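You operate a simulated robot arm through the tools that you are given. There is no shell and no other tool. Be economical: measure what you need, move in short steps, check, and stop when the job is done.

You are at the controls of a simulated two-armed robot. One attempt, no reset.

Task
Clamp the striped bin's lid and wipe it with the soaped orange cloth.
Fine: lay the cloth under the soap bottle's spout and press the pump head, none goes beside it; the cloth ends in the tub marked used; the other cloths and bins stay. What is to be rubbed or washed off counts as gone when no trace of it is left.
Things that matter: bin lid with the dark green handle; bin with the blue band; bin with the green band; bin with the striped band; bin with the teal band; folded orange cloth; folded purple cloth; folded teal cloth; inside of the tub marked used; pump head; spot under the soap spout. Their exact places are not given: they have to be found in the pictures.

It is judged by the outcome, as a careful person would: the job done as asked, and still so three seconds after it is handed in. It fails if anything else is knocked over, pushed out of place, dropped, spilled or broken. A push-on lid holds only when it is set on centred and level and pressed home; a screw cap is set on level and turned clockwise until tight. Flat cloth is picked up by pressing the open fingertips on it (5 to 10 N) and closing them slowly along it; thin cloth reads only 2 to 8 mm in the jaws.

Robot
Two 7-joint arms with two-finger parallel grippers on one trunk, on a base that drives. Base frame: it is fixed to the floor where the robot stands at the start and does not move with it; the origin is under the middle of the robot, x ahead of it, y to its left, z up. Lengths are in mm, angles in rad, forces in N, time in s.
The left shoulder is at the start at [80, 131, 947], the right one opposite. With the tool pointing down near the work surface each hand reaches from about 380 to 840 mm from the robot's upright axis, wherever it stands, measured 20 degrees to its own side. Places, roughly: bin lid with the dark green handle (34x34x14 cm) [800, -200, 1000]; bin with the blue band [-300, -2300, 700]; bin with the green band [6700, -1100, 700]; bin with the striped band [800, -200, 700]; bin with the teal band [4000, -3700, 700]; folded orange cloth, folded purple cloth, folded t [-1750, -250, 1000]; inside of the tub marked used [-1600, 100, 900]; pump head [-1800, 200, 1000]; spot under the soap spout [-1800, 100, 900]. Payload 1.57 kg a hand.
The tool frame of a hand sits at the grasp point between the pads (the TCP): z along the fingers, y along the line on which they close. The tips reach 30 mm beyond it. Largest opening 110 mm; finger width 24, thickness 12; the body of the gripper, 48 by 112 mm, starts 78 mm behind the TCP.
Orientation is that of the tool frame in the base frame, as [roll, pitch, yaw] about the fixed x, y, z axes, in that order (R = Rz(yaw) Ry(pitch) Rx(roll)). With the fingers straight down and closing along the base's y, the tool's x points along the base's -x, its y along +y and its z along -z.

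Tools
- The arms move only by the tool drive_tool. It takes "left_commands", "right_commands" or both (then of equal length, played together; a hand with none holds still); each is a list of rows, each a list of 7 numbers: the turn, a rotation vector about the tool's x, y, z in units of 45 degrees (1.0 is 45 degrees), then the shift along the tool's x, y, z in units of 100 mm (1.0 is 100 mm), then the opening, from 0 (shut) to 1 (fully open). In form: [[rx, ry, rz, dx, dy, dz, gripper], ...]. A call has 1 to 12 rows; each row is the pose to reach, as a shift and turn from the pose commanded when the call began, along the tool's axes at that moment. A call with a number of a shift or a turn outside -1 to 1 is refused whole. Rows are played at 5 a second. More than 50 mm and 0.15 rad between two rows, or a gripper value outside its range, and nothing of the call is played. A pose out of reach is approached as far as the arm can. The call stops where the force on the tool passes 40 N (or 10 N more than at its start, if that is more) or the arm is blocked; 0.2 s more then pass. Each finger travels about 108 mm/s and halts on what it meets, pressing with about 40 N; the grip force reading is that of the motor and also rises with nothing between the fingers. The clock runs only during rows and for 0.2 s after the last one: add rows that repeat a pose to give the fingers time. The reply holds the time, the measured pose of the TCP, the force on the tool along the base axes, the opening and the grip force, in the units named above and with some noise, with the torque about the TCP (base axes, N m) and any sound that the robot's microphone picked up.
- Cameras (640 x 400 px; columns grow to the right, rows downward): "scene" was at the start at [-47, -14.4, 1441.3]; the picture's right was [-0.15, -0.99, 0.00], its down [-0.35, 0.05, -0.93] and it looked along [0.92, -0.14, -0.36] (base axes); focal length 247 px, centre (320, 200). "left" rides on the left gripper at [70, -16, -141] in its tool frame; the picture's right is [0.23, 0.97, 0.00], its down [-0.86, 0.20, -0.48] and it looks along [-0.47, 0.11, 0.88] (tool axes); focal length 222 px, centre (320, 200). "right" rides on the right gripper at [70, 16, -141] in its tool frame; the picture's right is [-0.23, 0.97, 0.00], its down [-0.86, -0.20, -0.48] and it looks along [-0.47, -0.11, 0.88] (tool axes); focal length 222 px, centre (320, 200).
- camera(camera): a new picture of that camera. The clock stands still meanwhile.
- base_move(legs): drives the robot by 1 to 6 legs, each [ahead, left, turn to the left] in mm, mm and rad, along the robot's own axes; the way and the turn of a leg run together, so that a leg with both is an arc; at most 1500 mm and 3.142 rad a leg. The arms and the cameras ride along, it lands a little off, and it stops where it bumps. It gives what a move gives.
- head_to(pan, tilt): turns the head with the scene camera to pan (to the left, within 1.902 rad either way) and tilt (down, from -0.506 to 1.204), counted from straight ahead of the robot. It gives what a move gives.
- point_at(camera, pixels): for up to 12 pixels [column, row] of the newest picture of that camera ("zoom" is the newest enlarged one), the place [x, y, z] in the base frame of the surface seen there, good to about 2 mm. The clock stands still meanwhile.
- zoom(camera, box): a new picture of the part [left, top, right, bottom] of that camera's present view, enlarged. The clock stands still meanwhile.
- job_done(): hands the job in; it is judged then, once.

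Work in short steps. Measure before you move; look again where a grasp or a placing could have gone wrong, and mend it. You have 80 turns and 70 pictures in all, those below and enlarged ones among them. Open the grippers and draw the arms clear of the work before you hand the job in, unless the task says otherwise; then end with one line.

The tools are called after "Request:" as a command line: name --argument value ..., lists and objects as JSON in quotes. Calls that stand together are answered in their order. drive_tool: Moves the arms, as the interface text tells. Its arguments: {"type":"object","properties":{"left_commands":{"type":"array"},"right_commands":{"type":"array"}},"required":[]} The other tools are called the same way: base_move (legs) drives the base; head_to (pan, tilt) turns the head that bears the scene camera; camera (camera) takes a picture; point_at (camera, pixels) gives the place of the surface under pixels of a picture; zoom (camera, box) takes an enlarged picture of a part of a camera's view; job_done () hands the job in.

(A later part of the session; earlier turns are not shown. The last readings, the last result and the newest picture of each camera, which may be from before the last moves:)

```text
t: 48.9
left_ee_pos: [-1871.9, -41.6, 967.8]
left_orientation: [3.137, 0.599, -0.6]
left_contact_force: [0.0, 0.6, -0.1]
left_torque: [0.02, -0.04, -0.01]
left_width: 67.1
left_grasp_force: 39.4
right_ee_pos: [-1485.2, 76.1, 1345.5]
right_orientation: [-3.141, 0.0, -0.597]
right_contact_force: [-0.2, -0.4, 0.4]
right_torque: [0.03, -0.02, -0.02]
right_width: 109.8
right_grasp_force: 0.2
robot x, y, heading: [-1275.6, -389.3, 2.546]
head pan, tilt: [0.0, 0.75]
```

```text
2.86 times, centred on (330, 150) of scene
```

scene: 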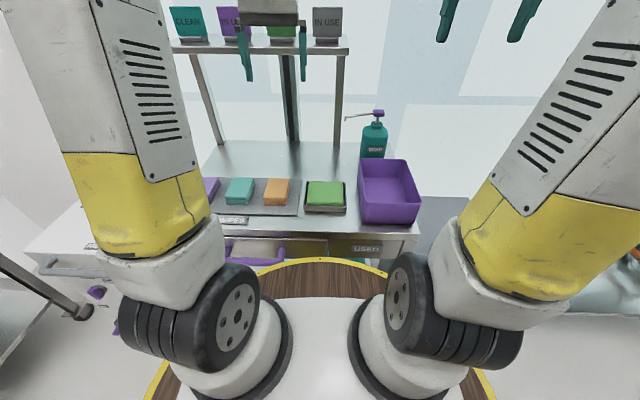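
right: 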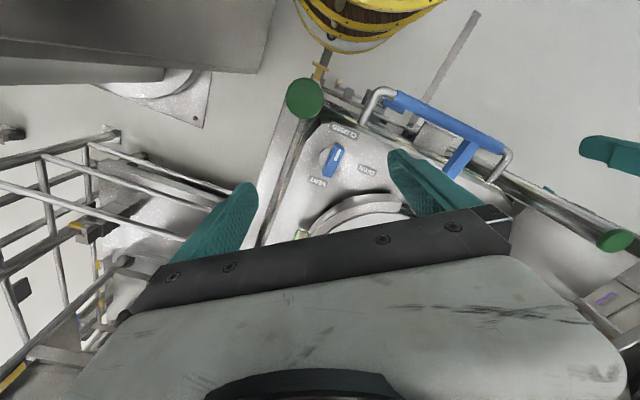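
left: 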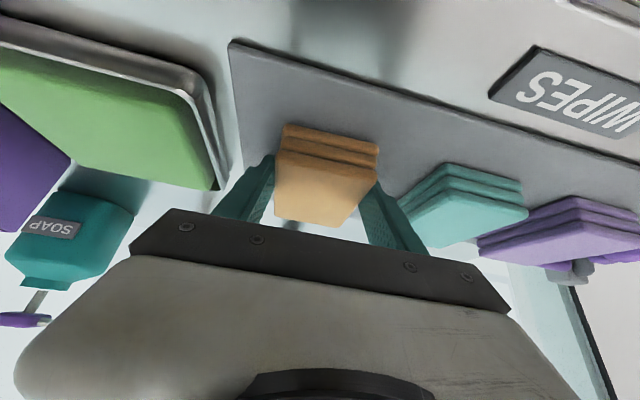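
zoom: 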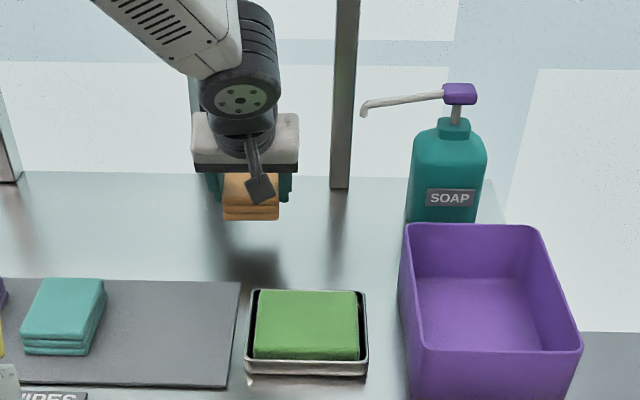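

Now I move right 100 mm along the table toward the spot, then the rest with a check.

Request:
drive_tool --left_commands '[[0, 0, 0, 0, -0.35, 0, 0.5], [0, 0, 0, 0, -0.7, 0, 0.5], [0, 0, 0, 0.1, -0.95, 0.17, 0.5]]'

Request:
zoom --camera "scene" --box '[260, 80, 420, 180]'

Request:
camera --camera "left"

```text
t: 49.7
left_ee_pos: [-1819.4, 40.4, 947.7]
left_orientation: [3.135, 0.599, -0.598]
left_contact_force: [0.1, -0.9, -0.6]
left_torque: [0.01, -0.06, -0.02]
left_width: 67.0
left_grasp_force: 40.3
right_ee_pos: [-1485.3, 76.3, 1344.4]
right_orientation: [3.141, 0.001, -0.597]
right_contact_force: [-0.7, 0.3, -0.9]
right_torque: [0.03, -0.03, 0.01]
right_width: 109.9
right_grasp_force: 0.1
robot x, y, heading: [-1275.8, -391.3, 2.548]
head pan, tilt: [0.0, 0.75]
```

```text
4.00 times, centred on (340, 130) of scene
```

zoom: 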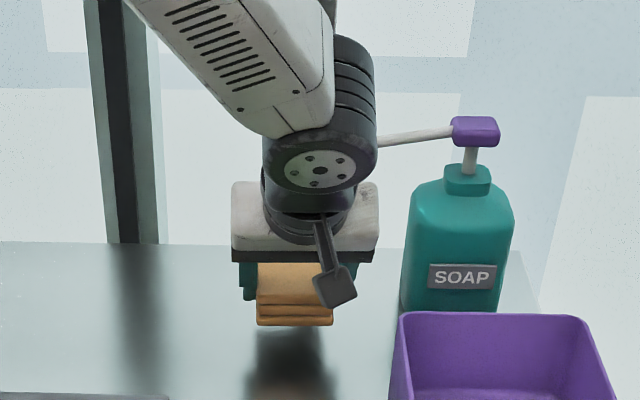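

```text
38 pictures are left
```

left: 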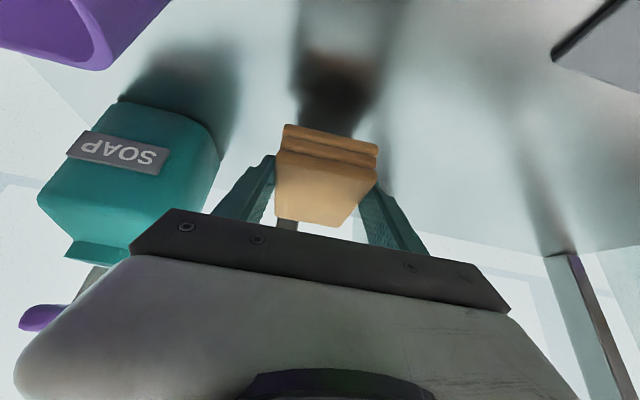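

Clear of the bottle so far. I move the last 36 mm right and 17 mm forward, then lower to the table (TCP z about 916).

Request:
drive_tool --left_commands '[[0, 0, 0, -0.066, -0.18, 0.045, 0.5], [0, 0, 0, -0.14, -0.356, 0.096, 0.5], [0, 0, 0, -0.055, -0.356, 0.22, 0.5], [0, 0, 0, 0.035, -0.356, 0.352, 0.5], [0, 0, 0, 0.035, -0.356, 0.352, 0.5]]'

Request:
zoom --camera "scene" --box '[280, 80, 440, 180]'

Request:
camera --camera "left"

Request:
point_at --camera "left" --pixels '[[283, 135], [280, 152], [375, 168], [365, 190], [280, 212], [345, 220]]'

```text
t: 50.9
left_ee_pos: [-1814.4, 78.3, 914.6]
left_orientation: [3.136, 0.602, -0.599]
left_contact_force: [1.1, -1.3, 14.8]
left_torque: [-0.24, -0.41, -0.07]
left_width: 66.9
left_grasp_force: 40.2
right_ee_pos: [-1484.4, 77.4, 1345.4]
right_orientation: [3.142, -0.001, -0.595]
right_contact_force: [0.3, 0.1, 0.7]
right_torque: [0.04, 0.0, 0.0]
right_width: 110.1
right_grasp_force: 0.0
robot x, y, heading: [-1276.0, -386.5, 2.543]
head pan, tilt: [0.0, 0.75]
```

```text
4.00 times, centred on (360, 130) of scene
```

zoom: 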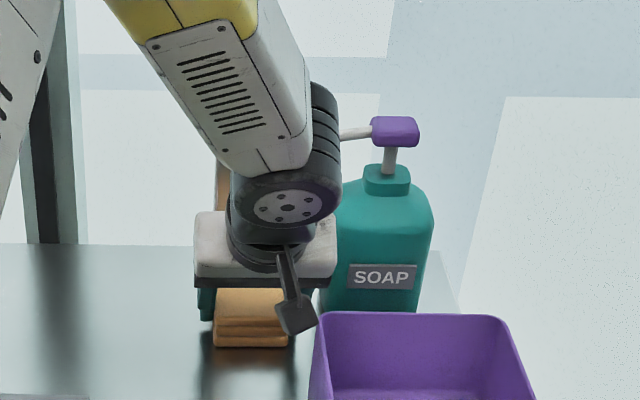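

```text
36 pictures are left
```

left: 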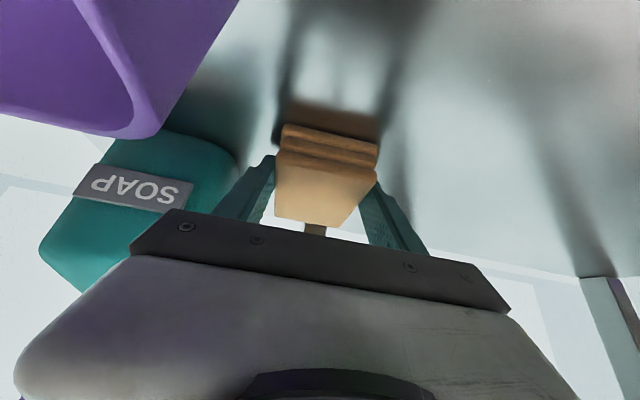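

```text
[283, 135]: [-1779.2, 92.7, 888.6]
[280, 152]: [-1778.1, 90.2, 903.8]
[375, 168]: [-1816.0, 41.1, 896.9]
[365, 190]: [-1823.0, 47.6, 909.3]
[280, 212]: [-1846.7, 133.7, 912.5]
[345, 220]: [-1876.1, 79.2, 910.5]
```

The cloth rests under the spout, centre about (-1830,90). I open to 88 mm and back out along the tool axis.

Request:
drive_tool --left_commands '[[0, 0, 0, 0, 0, 0, 0.7], [0, 0, 0, 0, 0, 0, 0.8], [0, 0, 0, 0, 0, -0.3, 0.8], [0, 0, 0, 0, 0, -0.65, 0.8], [0, 0, 0, 0, 0, -1.0, 0.8]]'

Request:
drive_tool --left_commands '[[0, 0, 0, 0.0, 0.3, -0.35, 0.8], [0, 0, 0, 0.0, 0.6, -0.7, 0.8], [0, 0, 0, 0, 1.0, -0.9, 0.8]]'

Request:
zoom --camera "scene" --box '[280, 80, 440, 180]'

Request:
camera --camera "right"

```text
t: 52.1
left_ee_pos: [-1768.9, 49.0, 996.2]
left_orientation: [3.135, 0.598, -0.6]
left_contact_force: [0.3, -0.6, -0.7]
left_torque: [-0.01, 0.02, 0.01]
left_width: 88.3
left_grasp_force: 0.0
right_ee_pos: [-1485.3, 77.3, 1344.9]
right_orientation: [3.141, -0.001, -0.596]
right_contact_force: [0.2, -0.2, 0.1]
right_torque: [-0.01, -0.01, -0.01]
right_width: 110.0
right_grasp_force: 0.1
robot x, y, heading: [-1272.2, -389.3, 2.542]
head pan, tilt: [0.0, 0.75]
```

```text
t: 52.9
left_ee_pos: [-1780.9, -63.8, 1072.7]
left_orientation: [3.136, 0.597, -0.601]
left_contact_force: [0.2, 0.4, -0.1]
left_torque: [-0.03, -0.01, 0.07]
left_width: 88.1
left_grasp_force: 0.0
right_ee_pos: [-1484.0, 77.4, 1345.0]
right_orientation: [-3.141, 0.0, -0.6]
right_contact_force: [-0.4, -0.1, 0.2]
right_torque: [-0.02, 0.0, 0.02]
right_width: 109.8
right_grasp_force: 0.1
robot x, y, heading: [-1273.7, -390.3, 2.549]
head pan, tilt: [0.0, 0.75]
```

```text
4.00 times, centred on (360, 130) of scene
```

zoom: 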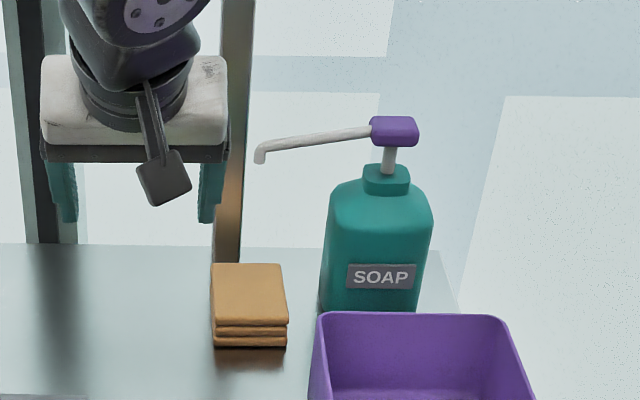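

```text
34 pictures are left
```

right: 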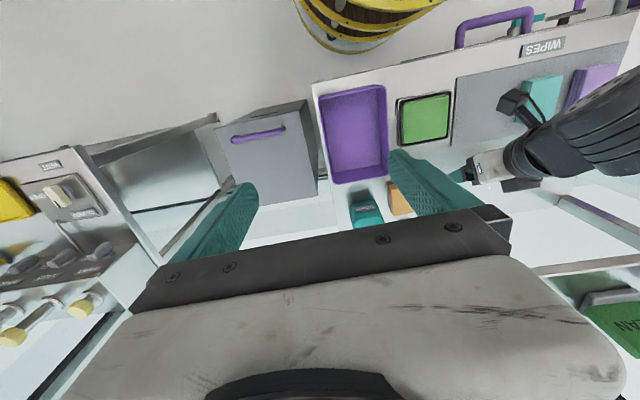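

I verify the cloth corners and spout tip once more.

Request:
point_at --camera "scene" --pixels '[[345, 118]]'

Request:
zoom --camera "scene" --box '[320, 105, 400, 155]'

Request:
point_at --camera "zoom" --pixels '[[105, 125], [245, 125], [250, 230], [108, 230], [175, 175], [198, 110], [200, 105], [477, 60], [465, 42], [510, 70], [440, 70], [480, 80]]'

```text
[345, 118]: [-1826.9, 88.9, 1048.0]
```

```text
8.00 times, centred on (360, 130) of scene
```

zoom: 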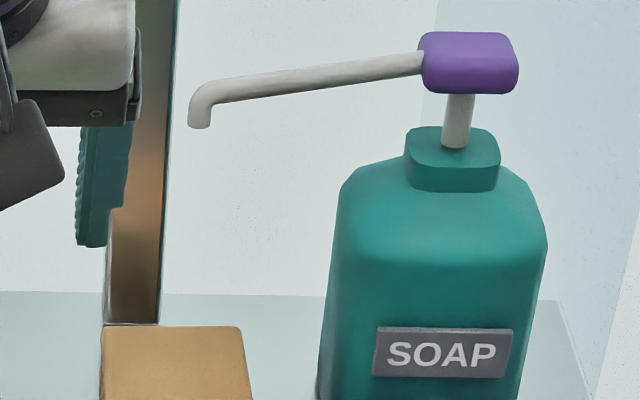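

```text
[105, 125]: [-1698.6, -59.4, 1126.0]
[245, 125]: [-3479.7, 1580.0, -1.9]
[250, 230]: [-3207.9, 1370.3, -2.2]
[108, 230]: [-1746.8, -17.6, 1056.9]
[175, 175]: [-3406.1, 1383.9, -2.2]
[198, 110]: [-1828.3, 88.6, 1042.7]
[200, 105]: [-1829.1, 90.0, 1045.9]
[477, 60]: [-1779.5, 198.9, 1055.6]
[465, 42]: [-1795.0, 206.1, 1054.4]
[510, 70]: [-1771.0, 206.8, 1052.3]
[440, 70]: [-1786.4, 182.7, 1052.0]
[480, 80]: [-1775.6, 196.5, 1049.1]
```

Request:
point_at --camera "zoom" --pixels '[[105, 332], [238, 332], [130, 390], [245, 390], [430, 37], [505, 37], [470, 36], [424, 58], [512, 60], [470, 52], [458, 130], [470, 66]]'

```text
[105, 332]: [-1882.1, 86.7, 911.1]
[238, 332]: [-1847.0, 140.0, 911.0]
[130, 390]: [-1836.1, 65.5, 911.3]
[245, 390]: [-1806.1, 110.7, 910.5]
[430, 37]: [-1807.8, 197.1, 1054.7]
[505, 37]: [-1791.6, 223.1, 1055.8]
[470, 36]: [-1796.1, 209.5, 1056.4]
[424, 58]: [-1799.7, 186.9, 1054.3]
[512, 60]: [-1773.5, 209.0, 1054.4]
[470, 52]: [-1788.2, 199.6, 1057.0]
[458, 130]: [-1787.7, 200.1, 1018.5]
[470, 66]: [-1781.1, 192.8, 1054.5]
```

I measure the rear shelf so the right wrist keeps clear of it over the pump.

Request:
camera --camera "scene"

Request:
point_at --camera "scene" --pixels '[[347, 45], [347, 38], [330, 50], [343, 100], [340, 130], [325, 35], [330, 20], [200, 50]]'

```text
32 pictures are left
```

scene: 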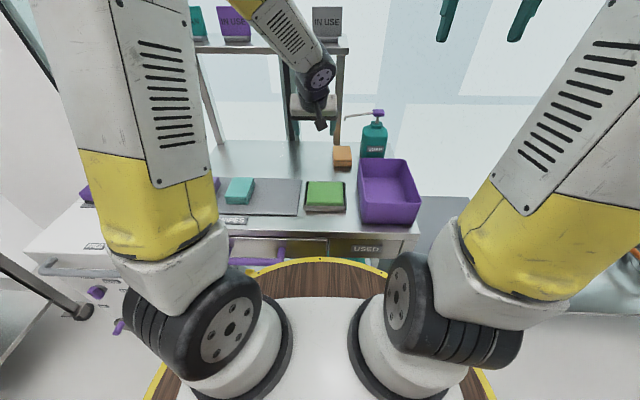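

```text
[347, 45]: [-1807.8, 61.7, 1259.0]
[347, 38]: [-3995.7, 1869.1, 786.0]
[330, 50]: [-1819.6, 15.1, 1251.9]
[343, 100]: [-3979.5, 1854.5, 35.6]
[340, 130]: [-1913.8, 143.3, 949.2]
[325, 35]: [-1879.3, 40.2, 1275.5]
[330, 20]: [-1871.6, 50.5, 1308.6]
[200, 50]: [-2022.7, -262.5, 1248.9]
```

The shelf corner (-1808,65,1255) is well clear. I bring the closed right hand above the pump head in steps.

Request:
drive_tool --right_commands '[[0, 0, 0, -0.28, 0.06, 0.15, 0.5], [0, 0, 0, -0.56, 0.12, 0.3, 0], [0, 0, 0, -0.85, 0.17, 0.45, 0]]'

Request:
drive_tool --right_commands '[[0, 0, 0, -0.28, 0.06, 0.15, 0], [0, 0, 0, -0.56, 0.12, 0.3, 0], [0, 0, 0, -0.85, 0.17, 0.45, 0]]'

Request:
drive_tool --right_commands '[[0, 0, 0, -0.28, 0.06, 0.15, 0], [0, 0, 0, -0.56, 0.12, 0.3, 0], [0, 0, 0, -0.85, 0.17, 0.45, 0]]'

Request:
camera --camera "scene"

```text
t: 53.7
left_ee_pos: [-1780.6, -64.2, 1074.0]
left_orientation: [3.135, 0.598, -0.599]
left_contact_force: [0.3, 0.2, 0.8]
left_torque: [0.01, 0.02, 0.01]
left_width: 88.1
left_grasp_force: 0.0
right_ee_pos: [-1565.9, 108.8, 1299.4]
right_orientation: [3.141, 0.001, -0.597]
right_contact_force: [-0.1, -0.2, 1.0]
right_torque: [0.02, 0.04, 0.0]
right_width: 0.1
right_grasp_force: 21.1
robot x, y, heading: [-1272.5, -388.4, 2.547]
head pan, tilt: [0.0, 0.75]
```

```text
t: 54.5
left_ee_pos: [-1779.4, -65.1, 1073.8]
left_orientation: [3.134, 0.598, -0.599]
left_contact_force: [0.3, 0.9, -0.4]
left_torque: [0.01, 0.0, -0.02]
left_width: 88.1
left_grasp_force: 0.0
right_ee_pos: [-1644.1, 143.5, 1254.4]
right_orientation: [3.141, 0.001, -0.598]
right_contact_force: [0.1, -0.7, 0.8]
right_torque: [0.0, 0.05, 0.01]
right_width: 0.0
right_grasp_force: 21.3
robot x, y, heading: [-1276.7, -392.3, 2.55]
head pan, tilt: [0.0, 0.75]
```

```text
t: 55.3
left_ee_pos: [-1780.3, -64.1, 1073.8]
left_orientation: [3.135, 0.598, -0.598]
left_contact_force: [-0.6, -0.1, 0.1]
left_torque: [0.01, 0.0, -0.03]
left_width: 87.9
left_grasp_force: 0.0
right_ee_pos: [-1722.6, 178.3, 1210.6]
right_orientation: [3.141, 0.0, -0.596]
right_contact_force: [0.0, -0.5, 1.0]
right_torque: [0.03, 0.03, 0.01]
right_width: 0.2
right_grasp_force: 21.0
robot x, y, heading: [-1274.0, -393.9, 2.544]
head pan, tilt: [0.0, 0.75]
```

```text
31 pictures are left
```

scene: 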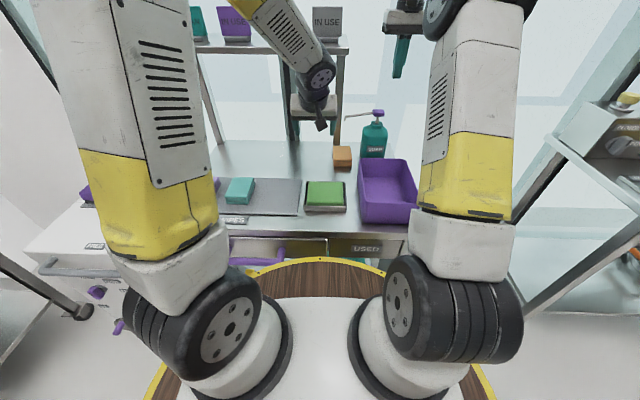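

I go the remaining 70 mm forward and 17 left, down to z 1115 (tips about 30 mm above the head), then check.

Request:
drive_tool --right_commands '[[0, 0, 0, -0.35, 0.09, 0.3, 0], [0, 0, 0, -0.7, 0.175, 0.6, 0], [0, 0, 0, -0.7, 0.175, 0.95, 0], [0, 0, 0, -0.7, 0.175, 0.95, 0]]'

Request:
zoom --camera "scene" --box '[320, 75, 440, 150]'

Request:
camera --camera "right"

```text
t: 56.3
left_ee_pos: [-1781.1, -63.3, 1073.4]
left_orientation: [3.135, 0.599, -0.599]
left_contact_force: [0.0, 0.5, 0.7]
left_torque: [0.0, -0.01, -0.01]
left_width: 88.1
left_grasp_force: 0.0
right_ee_pos: [-1792.6, 203.6, 1116.9]
right_orientation: [-3.141, -0.002, -0.595]
right_contact_force: [-0.1, -0.1, 0.6]
right_torque: [0.0, -0.02, -0.02]
right_width: 0.0
right_grasp_force: 21.5
right hand out of reach, approached as far as the arm can: row 2
robot x, y, heading: [-1274.0, -388.4, 2.549]
head pan, tilt: [0.0, 0.75]
```

```text
5.33 times, centred on (380, 112) of scene
```

zoom: 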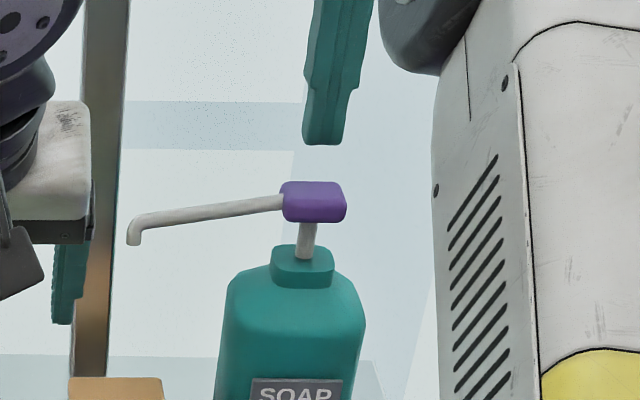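

```text
29 pictures are left
```

right: 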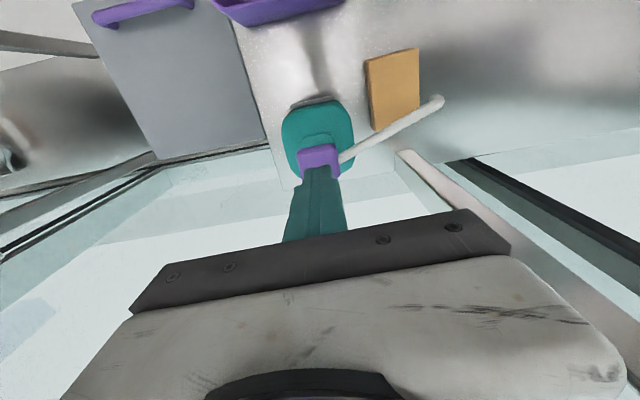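

The fingertips are centred over the pump head. I press down gently.

Request:
drive_tool --right_commands '[[0, 0, 0, 0, 0, 0.2, 0], [0, 0, 0, 0, 0, 0.3, 0], [0, 0, 0, 0, 0, 0.38, 0], [0, 0, 0, 0, 0, 0.45, 0], [0, 0, 0, 0, 0, 0.5, 0]]'

Request:
zoom --camera "scene" --box '[320, 90, 416, 180]'

```text
t: 57.5
left_ee_pos: [-1780.8, -64.3, 1074.1]
left_orientation: [3.135, 0.6, -0.597]
left_contact_force: [-1.3, -0.2, 0.4]
left_torque: [-0.01, -0.01, -0.02]
left_width: 88.0
left_grasp_force: 0.1
right_ee_pos: [-1791.2, 202.4, 1071.2]
right_orientation: [3.14, 0.007, -0.598]
right_contact_force: [0.8, -2.5, 39.4]
right_torque: [-0.23, -0.25, 0.27]
right_width: 0.0
right_grasp_force: 21.3
robot x, y, heading: [-1272.5, -386.3, 2.548]
head pan, tilt: [0.0, 0.75]
```

```text
4.44 times, centred on (368, 135) of scene
```

zoom: 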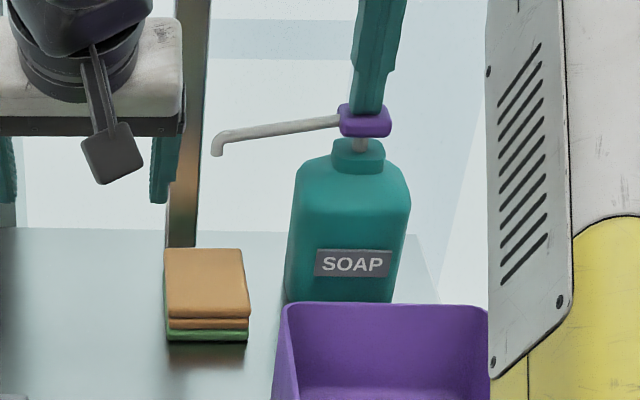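

The pump head went down about 15 mm and the cloth's bottom layer turned green, so it is soaped. I raise the right hand and withdraw it.

Request:
drive_tool --right_commands '[[0, 0, 0, 0, 0, -0.25, 0], [0, 0, 0, 0, 0, -0.6, 0], [0, 0, 0, 0.3, 0, -0.95, 0], [0, 0, 0, 0.7, 0, -1.0, 0], [0, 0, 0, 1.0, -0.2, -1.0, 0]]'

Request:
drive_tool --right_commands '[[0, 0, 0, 0.4, -0.1, -0.2, 0], [0, 0, 0, 0.7, -0.2, -0.4, 0], [0, 0, 0, 1.0, -0.3, -0.6, 0.3]]'

Request:
drive_tool --right_commands '[[0, 0, 0, 0.4, 0, -0.2, 0.5], [0, 0, 0, 0.7, 0, -0.4, 0.8], [0, 0, 0, 1.0, 0, -0.7, 1]]'

Request:
zoom --camera "scene" --box '[310, 90, 422, 160]'

```text
t: 58.7
left_ee_pos: [-1781.8, -63.0, 1073.3]
left_orientation: [3.136, 0.599, -0.599]
left_contact_force: [0.4, -0.4, 0.4]
left_torque: [0.0, -0.05, 0.02]
left_width: 88.2
left_grasp_force: 0.1
right_ee_pos: [-1697.1, 163.6, 1162.4]
right_orientation: [3.141, -0.003, -0.598]
right_contact_force: [-0.4, -0.8, 0.0]
right_torque: [0.03, -0.06, -0.01]
right_width: 0.2
right_grasp_force: 21.4
robot x, y, heading: [-1271.3, -387.6, 2.548]
head pan, tilt: [0.0, 0.75]
```

```text
t: 59.5
left_ee_pos: [-1782.4, -64.0, 1073.3]
left_orientation: [3.135, 0.598, -0.598]
left_contact_force: [-0.1, -0.4, -0.7]
left_torque: [0.03, -0.05, 0.0]
left_width: 87.9
left_grasp_force: 0.1
right_ee_pos: [-1600.3, 131.8, 1224.5]
right_orientation: [-3.141, -0.002, -0.596]
right_contact_force: [0.6, -0.4, -0.4]
right_torque: [-0.02, -0.04, 0.02]
right_width: 33.1
right_grasp_force: 0.0
robot x, y, heading: [-1274.7, -392.5, 2.542]
head pan, tilt: [0.0, 0.75]
```

```text
t: 60.3
left_ee_pos: [-1781.2, -63.3, 1072.9]
left_orientation: [3.134, 0.599, -0.599]
left_contact_force: [0.5, -0.2, 0.2]
left_torque: [0.0, -0.01, 0.0]
left_width: 87.9
left_grasp_force: 0.0
right_ee_pos: [-1517.1, 75.3, 1294.7]
right_orientation: [3.141, -0.001, -0.599]
right_contact_force: [-0.1, 1.1, -0.1]
right_torque: [-0.04, -0.01, 0.01]
right_width: 110.1
right_grasp_force: 0.1
robot x, y, heading: [-1270.9, -387.4, 2.542]
head pan, tilt: [0.0, 0.75]
```

```text
5.71 times, centred on (366, 125) of scene
```

zoom: 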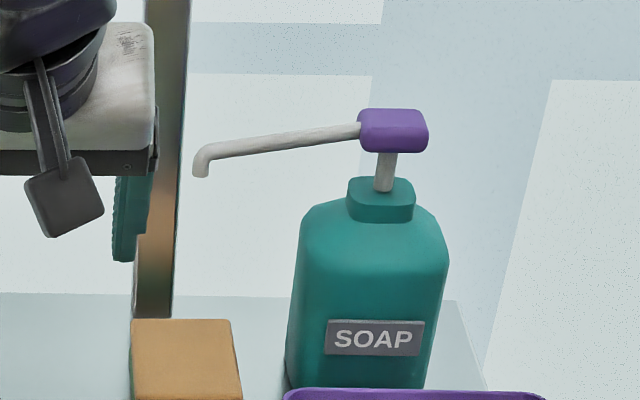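

Cloth and bottle are in place and no soap is beside. I bring the left hand back along its exit path, stopping 8 mm higher than before.

Request:
drive_tool --left_commands '[[0, 0, 0, 0, -0.4, 0.2, 0.8], [0, 0, 0, 0.0, -0.7, 0.55, 0.8], [0, 0, 0, 0, -1.0, 0.9, 0.8]]'

Request:
drive_tool --left_commands '[[0, 0, 0, -0.02, 0, 0.3, 0.8], [0, 0, 0, -0.04, 0, 0.6, 0.8], [0, 0, 0, -0.045, 0, 0.93, 0.8], [0, 0, 0, -0.045, 0, 0.93, 0.8]]'

Request:
camera --camera "left"

```text
t: 61.1
left_ee_pos: [-1767.3, 47.1, 998.1]
left_orientation: [3.136, 0.598, -0.598]
left_contact_force: [-0.7, 0.1, -0.7]
left_torque: [0.06, 0.0, 0.0]
left_width: 88.4
left_grasp_force: 0.1
right_ee_pos: [-1516.8, 74.6, 1294.8]
right_orientation: [3.142, -0.001, -0.598]
right_contact_force: [0.2, -1.8, -0.1]
right_torque: [0.04, 0.0, 0.01]
right_width: 110.0
right_grasp_force: 0.0
robot x, y, heading: [-1274.5, -386.3, 2.547]
head pan, tilt: [0.0, 0.75]
```

```text
t: 62.1
left_ee_pos: [-1814.3, 77.6, 922.6]
left_orientation: [3.137, 0.6, -0.598]
left_contact_force: [0.5, -0.3, -0.3]
left_torque: [0.02, 0.0, 0.02]
left_width: 88.0
left_grasp_force: 0.0
right_ee_pos: [-1516.4, 75.0, 1294.4]
right_orientation: [3.14, 0.001, -0.597]
right_contact_force: [0.9, 0.6, 0.4]
right_torque: [-0.05, -0.04, -0.02]
right_width: 110.0
right_grasp_force: 0.0
robot x, y, heading: [-1274.0, -389.8, 2.547]
head pan, tilt: [0.0, 0.75]
```

```text
26 pictures are left
```

left: 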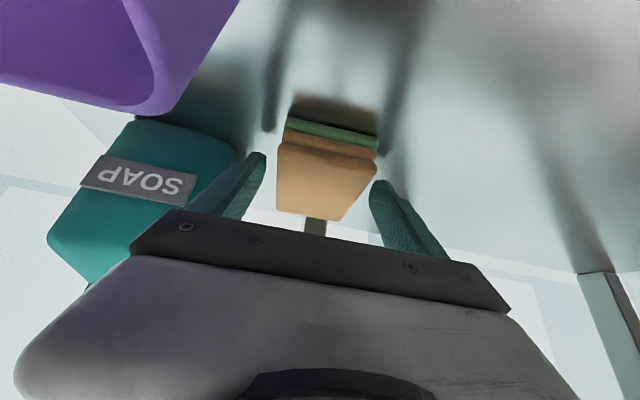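

Fingers straddle the cloth symmetrically. I close, lift 40 mm and move out leftward under the spout.

Request:
drive_tool --left_commands '[[0, 0, 0, 0, 0, 0, 0.65], [0, 0, 0, 0, 0, 0, 0.55], [0, 0, 0, 0, 0, 0, 0.48], [0, 0, 0, 0, 0, 0, 0.48], [0, 0, 0, -0.113, 0, -0.165, 0.48], [0, 0, 0, -0.226, 0, -0.33, 0.48], [0, 0, 0, -0.226, 0.3, -0.33, 0.48], [0, 0, 0, -0.226, 0.65, -0.33, 0.48], [0, 0, 0, -0.226, 1.0, -0.33, 0.48]]'

Request:
drive_tool --left_commands '[[0, 0, 0, 0, 0.3, -0.3, 0.48], [0, 0, 0, 0, 0.5, -0.7, 0.48], [0, 0, 0, 0, 0.5, -1.0, 0.48]]'

Request:
drive_tool --left_commands '[[0, 0, 0, 0, 0, -0.4, 0.48], [0, 0, 0, 0, 0, -0.7, 0.48], [0, 0, 0, -0.2, 0, -1.0, 0.48]]'

Request:
camera --camera "scene"

```text
t: 64.1
left_ee_pos: [-1868.8, -5.0, 964.4]
left_orientation: [3.134, 0.599, -0.6]
left_contact_force: [0.2, 1.7, -1.2]
left_torque: [-0.02, -0.02, 0.03]
left_width: 66.8
left_grasp_force: 40.1
right_ee_pos: [-1516.4, 76.2, 1293.3]
right_orientation: [-3.14, 0.001, -0.596]
right_contact_force: [0.2, -0.1, 0.3]
right_torque: [-0.04, 0.03, 0.0]
right_width: 110.0
right_grasp_force: 0.1
robot x, y, heading: [-1269.8, -389.9, 2.544]
head pan, tilt: [0.0, 0.75]
```

```text
t: 64.9
left_ee_pos: [-1852.6, -76.8, 1044.8]
left_orientation: [3.135, 0.598, -0.599]
left_contact_force: [0.5, -0.5, -0.5]
left_torque: [-0.04, -0.03, 0.0]
left_width: 67.1
left_grasp_force: 40.6
right_ee_pos: [-1516.7, 75.3, 1294.3]
right_orientation: [3.14, 0.001, -0.598]
right_contact_force: [0.3, -0.5, 0.4]
right_torque: [-0.03, -0.03, -0.02]
right_width: 109.9
right_grasp_force: 0.1
robot x, y, heading: [-1272.9, -390.6, 2.544]
head pan, tilt: [0.0, 0.75]
```

```text
t: 65.7
left_ee_pos: [-1817.0, -99.7, 1141.2]
left_orientation: [3.134, 0.596, -0.599]
left_contact_force: [-0.6, 0.6, -0.2]
left_torque: [-0.02, -0.02, 0.0]
left_width: 66.9
left_grasp_force: 39.6
right_ee_pos: [-1516.8, 75.9, 1294.6]
right_orientation: [-3.141, -0.001, -0.598]
right_contact_force: [-0.1, -0.6, -0.3]
right_torque: [0.0, 0.01, 0.01]
right_width: 109.9
right_grasp_force: 0.0
robot x, y, heading: [-1273.2, -388.1, 2.541]
head pan, tilt: [0.0, 0.75]
```

```text
25 pictures are left
```

scene: 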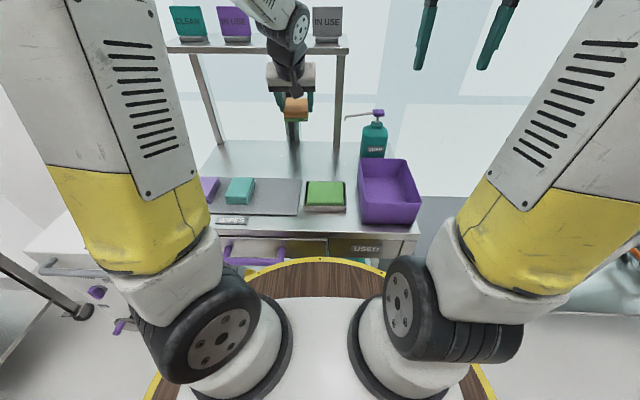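

The cloth is held firmly with its soaped green underside. I raise the left hand and pull it nearer, then back the base off the way it came.

Request:
drive_tool --left_commands '[[0, 0, 0, 0, 0, -0.4, 0.48], [0, 0, 0, 0, 0, -0.8, 0.48], [0, 0, 0, -0.2, 0, -1.0, 0.48]]'

Request:
base_move --legs '[[-330, 0, 0], [0, -920, 0], [0, 0, -2.546]]'

Request:
head_to --pan 0.0 --tilt 0.5

Request:
camera --camera "scene"

Request:
point_at --camera "scene" --pixels '[[250, 200], [300, 250], [330, 250], [400, 250], [200, 200], [280, 180]]'

```text
t: 66.5
left_ee_pos: [-1784.8, -121.2, 1232.8]
left_orientation: [3.134, 0.599, -0.598]
left_contact_force: [0.2, 0.4, -0.8]
left_torque: [0.01, -0.02, 0.0]
left_width: 67.0
left_grasp_force: 39.7
right_ee_pos: [-1517.3, 75.3, 1295.5]
right_orientation: [3.14, 0.0, -0.597]
right_contact_force: [-0.2, 0.3, -0.8]
right_torque: [-0.01, -0.01, -0.01]
right_width: 110.1
right_grasp_force: 0.0
robot x, y, heading: [-1274.1, -392.9, 2.546]
head pan, tilt: [0.0, 0.75]
```

```text
t: 79.1
left_ee_pos: [96.3, 207.0, 1231.1]
left_orientation: [3.135, 0.598, 3.084]
left_contact_force: [0.1, 0.1, -0.2]
left_torque: [0.0, 0.02, -0.01]
left_width: 66.7
left_grasp_force: 39.8
right_ee_pos: [-31.0, -100.2, 1294.3]
right_orientation: [-3.14, 0.001, 3.086]
right_contact_force: [0.9, -0.1, -1.2]
right_torque: [0.03, 0.0, 0.01]
right_width: 110.2
right_grasp_force: 0.2
robot x, y, heading: [-478.3, 171.8, -0.053]
head pan, tilt: [0.0, 0.75]
```

```text
t: 79.9
left_ee_pos: [97.2, 207.4, 1231.8]
left_orientation: [3.135, 0.598, 3.084]
left_contact_force: [0.5, 0.5, -0.5]
left_torque: [0.03, 0.03, 0.02]
left_width: 66.9
left_grasp_force: 39.9
right_ee_pos: [-31.5, -100.2, 1294.7]
right_orientation: [3.141, 0.0, 3.088]
right_contact_force: [1.0, -0.2, 0.2]
right_torque: [0.0, -0.02, -0.01]
right_width: 110.0
right_grasp_force: 0.0
robot x, y, heading: [-479.0, 171.4, -0.057]
head pan, tilt: [0.0, 0.499]
```

```text
24 pictures are left
```

scene: 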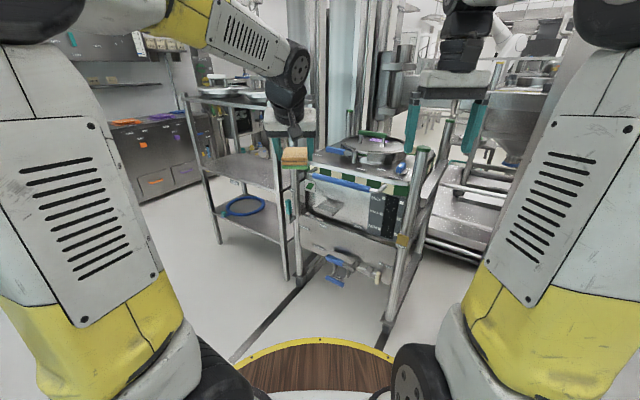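

```text
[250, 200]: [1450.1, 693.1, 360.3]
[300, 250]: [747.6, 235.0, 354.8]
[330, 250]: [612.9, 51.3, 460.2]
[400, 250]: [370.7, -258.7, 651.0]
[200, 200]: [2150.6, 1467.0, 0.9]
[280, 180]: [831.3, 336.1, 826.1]
```

The bin's front faces toward (-x,+y), so I'll come at it with heading about -0.61. I drive ahead-left, turn, and approach part way.

Request:
base_move --legs '[[350, 150, 0], [0, 0, -0.555], [280, 90, 0]]'

Request:
head_to --pan 0.0 --tilt 0.6

Request:
camera --camera "scene"

Request:
camera --camera "left"

```text
t: 85.5
left_ee_pos: [664.1, -69.8, 1232.9]
left_orientation: [3.135, 0.599, 2.515]
left_contact_force: [0.9, -0.5, -0.8]
left_torque: [0.01, 0.02, 0.0]
left_width: 67.0
left_grasp_force: 40.2
right_ee_pos: [390.2, -260.2, 1294.6]
right_orientation: [-3.14, 0.0, 2.517]
right_contact_force: [-0.1, -0.2, -0.1]
right_torque: [0.01, 0.01, 0.01]
right_width: 110.0
right_grasp_force: 0.0
robot x, y, heading: [156.2, 212.1, -0.627]
head pan, tilt: [0.0, 0.499]
```

```text
t: 86.2
left_ee_pos: [664.3, -68.3, 1231.5]
left_orientation: [3.135, 0.597, 2.516]
left_contact_force: [-0.3, 0.4, -1.3]
left_torque: [0.0, -0.03, -0.03]
left_width: 66.7
left_grasp_force: 39.7
right_ee_pos: [391.1, -259.1, 1293.2]
right_orientation: [-3.141, 0.0, 2.518]
right_contact_force: [0.5, 0.6, -0.4]
right_torque: [-0.03, 0.0, 0.01]
right_width: 110.0
right_grasp_force: 0.0
robot x, y, heading: [159.0, 212.5, -0.617]
head pan, tilt: [0.0, 0.6]
```

```text
23 pictures are left
```

scene: 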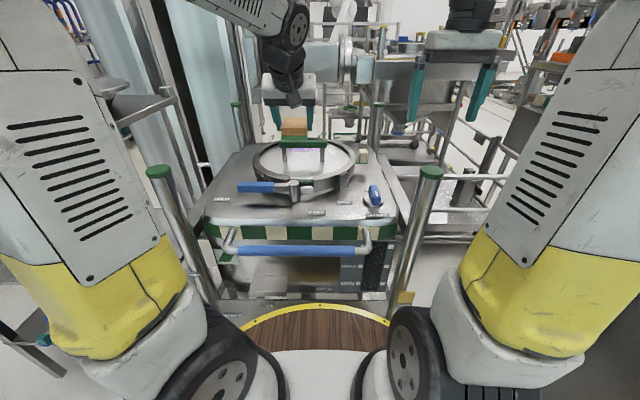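

```text
22 pictures are left
```

left: 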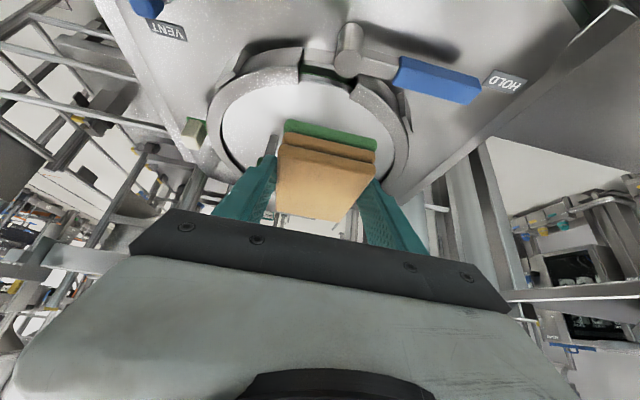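

I'm square on to the bin. I zoom in on the lid and measure stain, handle and the bin's front bar.

Request:
zoom --camera "scene" --box '[230, 110, 390, 210]'

Request:
point_at --camera "zoom" --pixels '[[250, 153], [340, 153], [300, 153], [210, 132], [385, 130], [100, 190], [490, 190], [480, 120], [120, 230], [300, 230], [370, 158], [245, 160]]'

Request:
point_at --camera "scene" --pixels '[[300, 250], [160, 172], [430, 173], [200, 280], [400, 270], [260, 310], [315, 308]]'

```text
4.00 times, centred on (310, 160) of scene
```

zoom: 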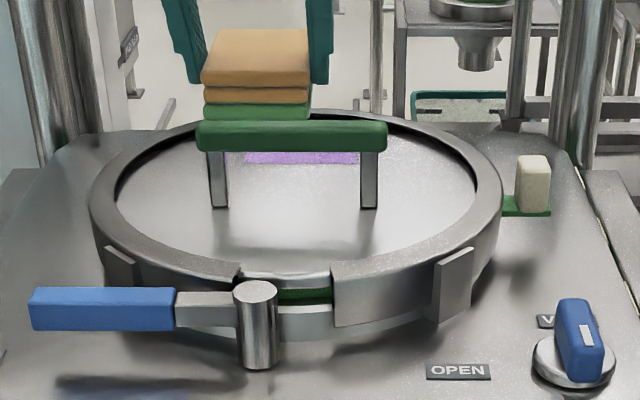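

```text
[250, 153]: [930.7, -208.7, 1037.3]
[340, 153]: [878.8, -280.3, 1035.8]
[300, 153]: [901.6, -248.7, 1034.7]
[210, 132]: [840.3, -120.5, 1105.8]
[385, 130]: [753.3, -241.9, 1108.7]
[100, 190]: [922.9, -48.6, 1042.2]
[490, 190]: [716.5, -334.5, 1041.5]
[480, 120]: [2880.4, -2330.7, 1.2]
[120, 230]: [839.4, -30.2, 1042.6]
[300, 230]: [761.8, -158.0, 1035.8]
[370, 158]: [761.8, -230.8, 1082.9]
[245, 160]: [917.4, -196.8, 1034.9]
```

```text
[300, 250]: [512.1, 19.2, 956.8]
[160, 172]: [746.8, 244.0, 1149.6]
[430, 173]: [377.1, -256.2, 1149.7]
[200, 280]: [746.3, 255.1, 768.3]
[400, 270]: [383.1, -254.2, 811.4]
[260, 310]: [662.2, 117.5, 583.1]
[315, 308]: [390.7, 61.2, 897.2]
```

The stain spans about 840–905 mm along my heading and 285–388 across. I look with the right camera for its outline, and advance 70 mm first.

Request:
base_move --legs '[[70, 0, 0]]'

Request:
zoom --camera "right" --box '[320, 100, 640, 300]'

```text
t: 87.2
left_ee_pos: [721.3, -111.2, 1231.3]
left_orientation: [3.135, 0.598, 2.516]
left_contact_force: [0.1, 0.8, 0.2]
left_torque: [0.0, 0.0, 0.01]
left_width: 66.6
left_grasp_force: 40.3
right_ee_pos: [448.2, -300.8, 1293.0]
right_orientation: [-3.141, 0.0, 2.52]
right_contact_force: [-1.0, 0.9, 0.4]
right_torque: [-0.01, -0.01, 0.01]
right_width: 110.1
right_grasp_force: 0.1
robot x, y, heading: [218.1, 171.7, -0.623]
head pan, tilt: [0.0, 0.6]
```

```text
2.00 times, centred on (480, 200) of right
```

zoom: 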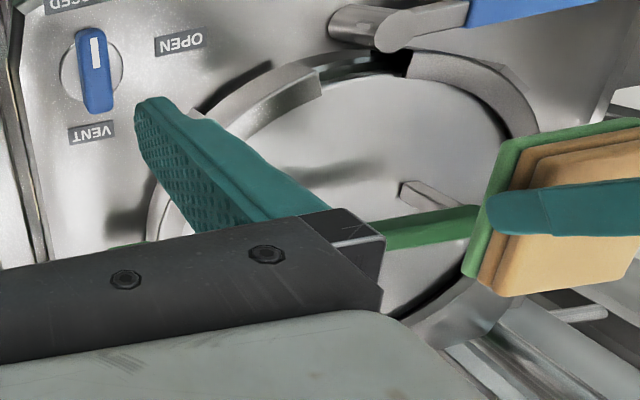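

The right camera can't see it. I zoom the scene camera tightly on the stain.

Request:
zoom --camera "scene" --box '[260, 120, 356, 180]'

Request:
point_at --camera "zoom" --pixels '[[180, 195], [200, 210], [300, 210], [340, 200], [345, 192], [220, 212], [320, 212], [190, 205], [150, 150], [320, 100], [150, 130], [400, 200]]'

```text
6.67 times, centred on (308, 150) of scene
```

zoom: 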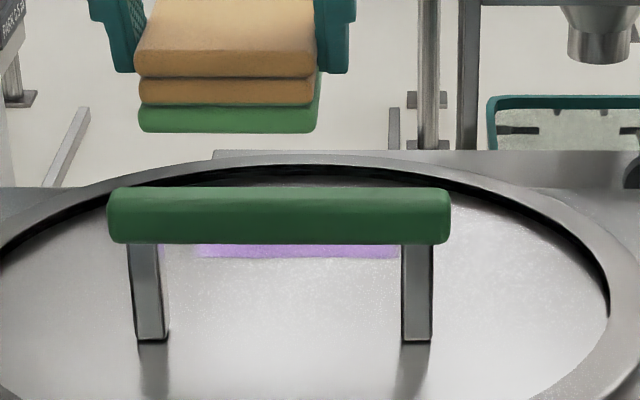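

```text
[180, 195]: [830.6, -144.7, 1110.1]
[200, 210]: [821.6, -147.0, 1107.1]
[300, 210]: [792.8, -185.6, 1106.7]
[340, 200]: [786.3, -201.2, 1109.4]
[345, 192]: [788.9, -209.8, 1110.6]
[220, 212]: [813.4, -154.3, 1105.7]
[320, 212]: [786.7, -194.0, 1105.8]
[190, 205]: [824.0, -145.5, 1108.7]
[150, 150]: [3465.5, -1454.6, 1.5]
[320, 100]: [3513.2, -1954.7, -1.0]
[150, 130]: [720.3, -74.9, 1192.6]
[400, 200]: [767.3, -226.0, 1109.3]
```

Request:
point_at --camera "zoom" --pixels '[[198, 256], [390, 256], [280, 256], [175, 250], [398, 250], [280, 182], [180, 182], [400, 182], [280, 172]]'

```text
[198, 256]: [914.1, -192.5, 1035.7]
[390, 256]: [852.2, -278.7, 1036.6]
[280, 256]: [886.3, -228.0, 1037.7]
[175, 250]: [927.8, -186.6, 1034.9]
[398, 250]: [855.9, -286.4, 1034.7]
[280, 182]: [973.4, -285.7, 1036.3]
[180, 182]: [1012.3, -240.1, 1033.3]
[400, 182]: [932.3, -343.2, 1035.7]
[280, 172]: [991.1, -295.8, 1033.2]
```

The stain spans about g 855–915, h 265–388; a cloth swept sideways at its depth covers it. I move the cloth forward above the stain, high over the handle.

Request:
drive_tool --left_commands '[[0, 0, 0, -0.28, 0, 0.19, 0.48], [0, 0, 0, -0.56, 0, 0.38, 0.48], [0, 0, 0, -0.826, 0, 0.563, 0.48]]'

Request:
drive_tool --left_commands '[[0, 0, 0, -0.28, 0, 0.19, 0.48], [0, 0, 0, -0.56, 0, 0.38, 0.48], [0, 0, 0, -0.93, 0, 0.634, 0.48]]'

Request:
drive_tool --left_commands '[[0, 0, 0, 0.2, 0, 0.29, 0.48], [0, 0, 0, 0.4, 0, 0.58, 0.48], [0, 0, 0, 0.51, 0, 0.74, 0.48], [0, 0, 0, 0.51, 0, 0.74, 0.48]]'

Request:
zoom --camera "scene" --box '[230, 80, 390, 180]'

Request:
camera --camera "left"

```text
t: 88.0
left_ee_pos: [802.9, -170.6, 1234.3]
left_orientation: [3.135, 0.597, 2.517]
left_contact_force: [0.1, 0.7, -0.4]
left_torque: [-0.04, -0.04, 0.01]
left_width: 66.7
left_grasp_force: 40.3
right_ee_pos: [448.9, -300.7, 1293.9]
right_orientation: [3.141, -0.001, 2.518]
right_contact_force: [0.3, 0.4, 0.5]
right_torque: [-0.03, 0.01, 0.0]
right_width: 110.2
right_grasp_force: 0.0
robot x, y, heading: [218.0, 171.0, -0.625]
head pan, tilt: [0.0, 0.6]
```

```text
t: 88.8
left_ee_pos: [895.4, -236.0, 1230.7]
left_orientation: [3.134, 0.599, 2.516]
left_contact_force: [0.1, 0.6, 0.5]
left_torque: [0.02, 0.03, -0.01]
left_width: 66.8
left_grasp_force: 39.6
right_ee_pos: [447.7, -301.5, 1293.6]
right_orientation: [-3.141, 0.0, 2.52]
right_contact_force: [0.4, 0.1, -0.1]
right_torque: [-0.01, -0.02, 0.0]
right_width: 110.0
right_grasp_force: 0.1
robot x, y, heading: [218.6, 169.0, -0.625]
head pan, tilt: [0.0, 0.6]
```

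```text
t: 89.8
left_ee_pos: [894.6, -236.3, 1140.2]
left_orientation: [3.135, 0.599, 2.515]
left_contact_force: [0.1, 0.0, -0.7]
left_torque: [-0.03, 0.02, 0.01]
left_width: 67.0
left_grasp_force: 40.3
right_ee_pos: [448.2, -300.0, 1294.1]
right_orientation: [-3.14, -0.003, 2.519]
right_contact_force: [0.4, -0.1, -0.7]
right_torque: [0.01, 0.02, 0.0]
right_width: 110.1
right_grasp_force: 0.1
robot x, y, heading: [214.3, 170.7, -0.626]
head pan, tilt: [0.0, 0.6]
```

```text
4.00 times, centred on (310, 130) of scene
```

zoom: 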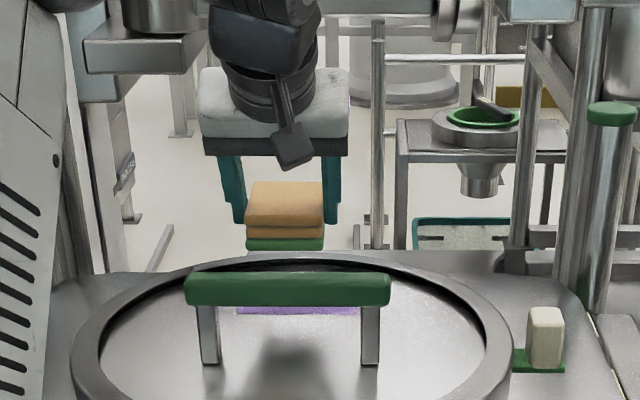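

```text
17 pictures are left
```

left: 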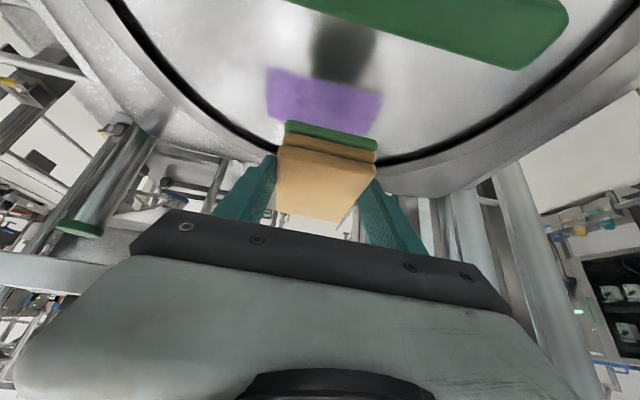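

The left view shows the stain just in front of the cloth. I measure its visible corners.

Request:
point_at --camera "left" --pixels '[[271, 70], [381, 97], [268, 120], [375, 130], [325, 85], [300, 45], [250, 125], [275, 148], [400, 160], [283, 123], [378, 140]]'

```text
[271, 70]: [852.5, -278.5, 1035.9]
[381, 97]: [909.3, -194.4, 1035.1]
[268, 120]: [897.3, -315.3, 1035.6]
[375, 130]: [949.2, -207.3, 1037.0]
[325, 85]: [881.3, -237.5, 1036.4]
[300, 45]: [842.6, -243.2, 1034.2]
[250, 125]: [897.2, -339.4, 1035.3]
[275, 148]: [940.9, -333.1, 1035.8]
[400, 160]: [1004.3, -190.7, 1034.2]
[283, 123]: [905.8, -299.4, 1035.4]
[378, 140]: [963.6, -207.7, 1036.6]
```

The stain spans h 270–376 and g 852–914, and the cloth at g 839–929 covers its depth. I lower onto the lid with light pressure.

Request:
drive_tool --left_commands '[[0, 0, 0, 0.16, 0, 0.23, 0.48], [0, 0, 0, 0.28, 0, 0.41, 0.48], [0, 0, 0, 0.32, 0, 0.47, 0.48], [0, 0, 0, 0.338, 0, 0.496, 0.48], [0, 0, 0, 0.349, 0, 0.512, 0.48], [0, 0, 0, 0.349, 0, 0.512, 0.48]]'

Request:
zoom --camera "scene" --box '[230, 80, 390, 180]'

```text
t: 91.2
left_ee_pos: [895.3, -234.1, 1079.5]
left_orientation: [3.134, 0.601, 2.515]
left_contact_force: [-1.3, -0.6, -1.4]
left_torque: [0.0, 0.0, 0.01]
left_width: 66.9
left_grasp_force: 39.9
right_ee_pos: [448.3, -299.9, 1293.0]
right_orientation: [3.141, -0.002, 2.518]
right_contact_force: [0.1, 0.2, -0.1]
right_torque: [0.03, 0.01, 0.0]
right_width: 109.9
right_grasp_force: 0.1
robot x, y, heading: [216.1, 170.9, -0.625]
head pan, tilt: [0.0, 0.6]
```

```text
4.00 times, centred on (310, 130) of scene
```

zoom: 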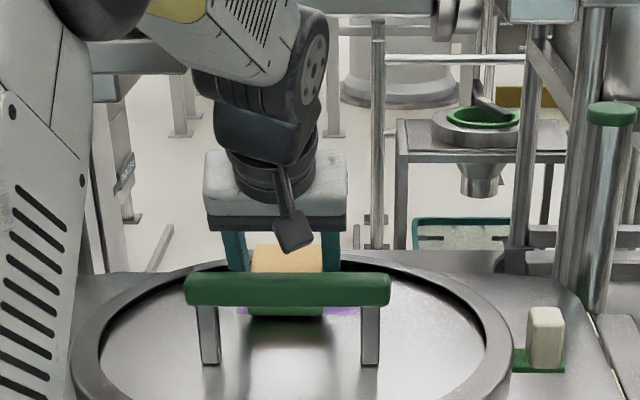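

Just above contact (no force yet). I press 2.5 mm more and sweep across the stain and back.

Request:
drive_tool --left_commands '[[0, 0, 0, 0.009, 0, 0.013, 0.48], [0, 0, 0, 0.014, 0, 0.021, 0.48], [0, 0, 0, 0.014, -0.25, 0.021, 0.48], [0, 0, 0, 0.014, -0.47, 0.021, 0.48], [0, 0, 0, 0.014, -0.22, 0.021, 0.48], [0, 0, 0, 0.014, 0.03, 0.021, 0.48], [0, 0, 0, 0.014, 0.3, 0.021, 0.48], [0, 0, 0, 0.014, 0.05, 0.021, 0.48], [0, 0, 0, 0.014, -0.22, 0.021, 0.48], [0, 0, 0, 0.014, -0.47, 0.021, 0.48], [0, 0, 0, 0.014, -0.47, 0.021, 0.48]]'

Request:
zoom --camera "scene" --box '[230, 80, 390, 180]'

```text
t: 93.6
left_ee_pos: [864.4, -271.0, 1077.5]
left_orientation: [3.137, 0.599, 2.517]
left_contact_force: [0.7, 0.9, 10.1]
left_torque: [-0.31, 0.07, 0.12]
left_width: 66.7
left_grasp_force: 39.8
right_ee_pos: [448.9, -300.5, 1294.1]
right_orientation: [3.141, 0.0, 2.518]
right_contact_force: [0.1, 0.4, 0.3]
right_torque: [0.02, 0.02, -0.03]
right_width: 109.9
right_grasp_force: 0.1
robot x, y, heading: [220.3, 170.3, -0.625]
head pan, tilt: [0.0, 0.6]
```

```text
4.00 times, centred on (310, 130) of scene
```

zoom: 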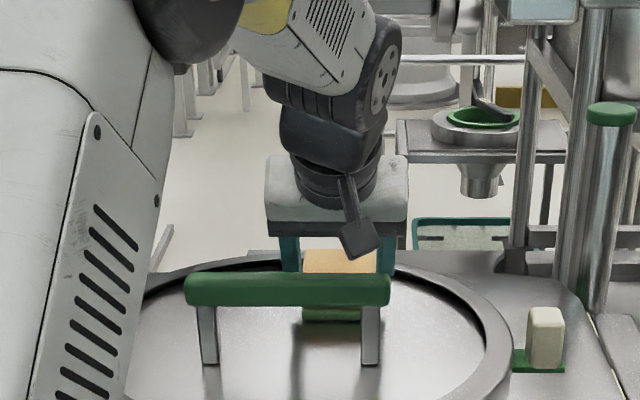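

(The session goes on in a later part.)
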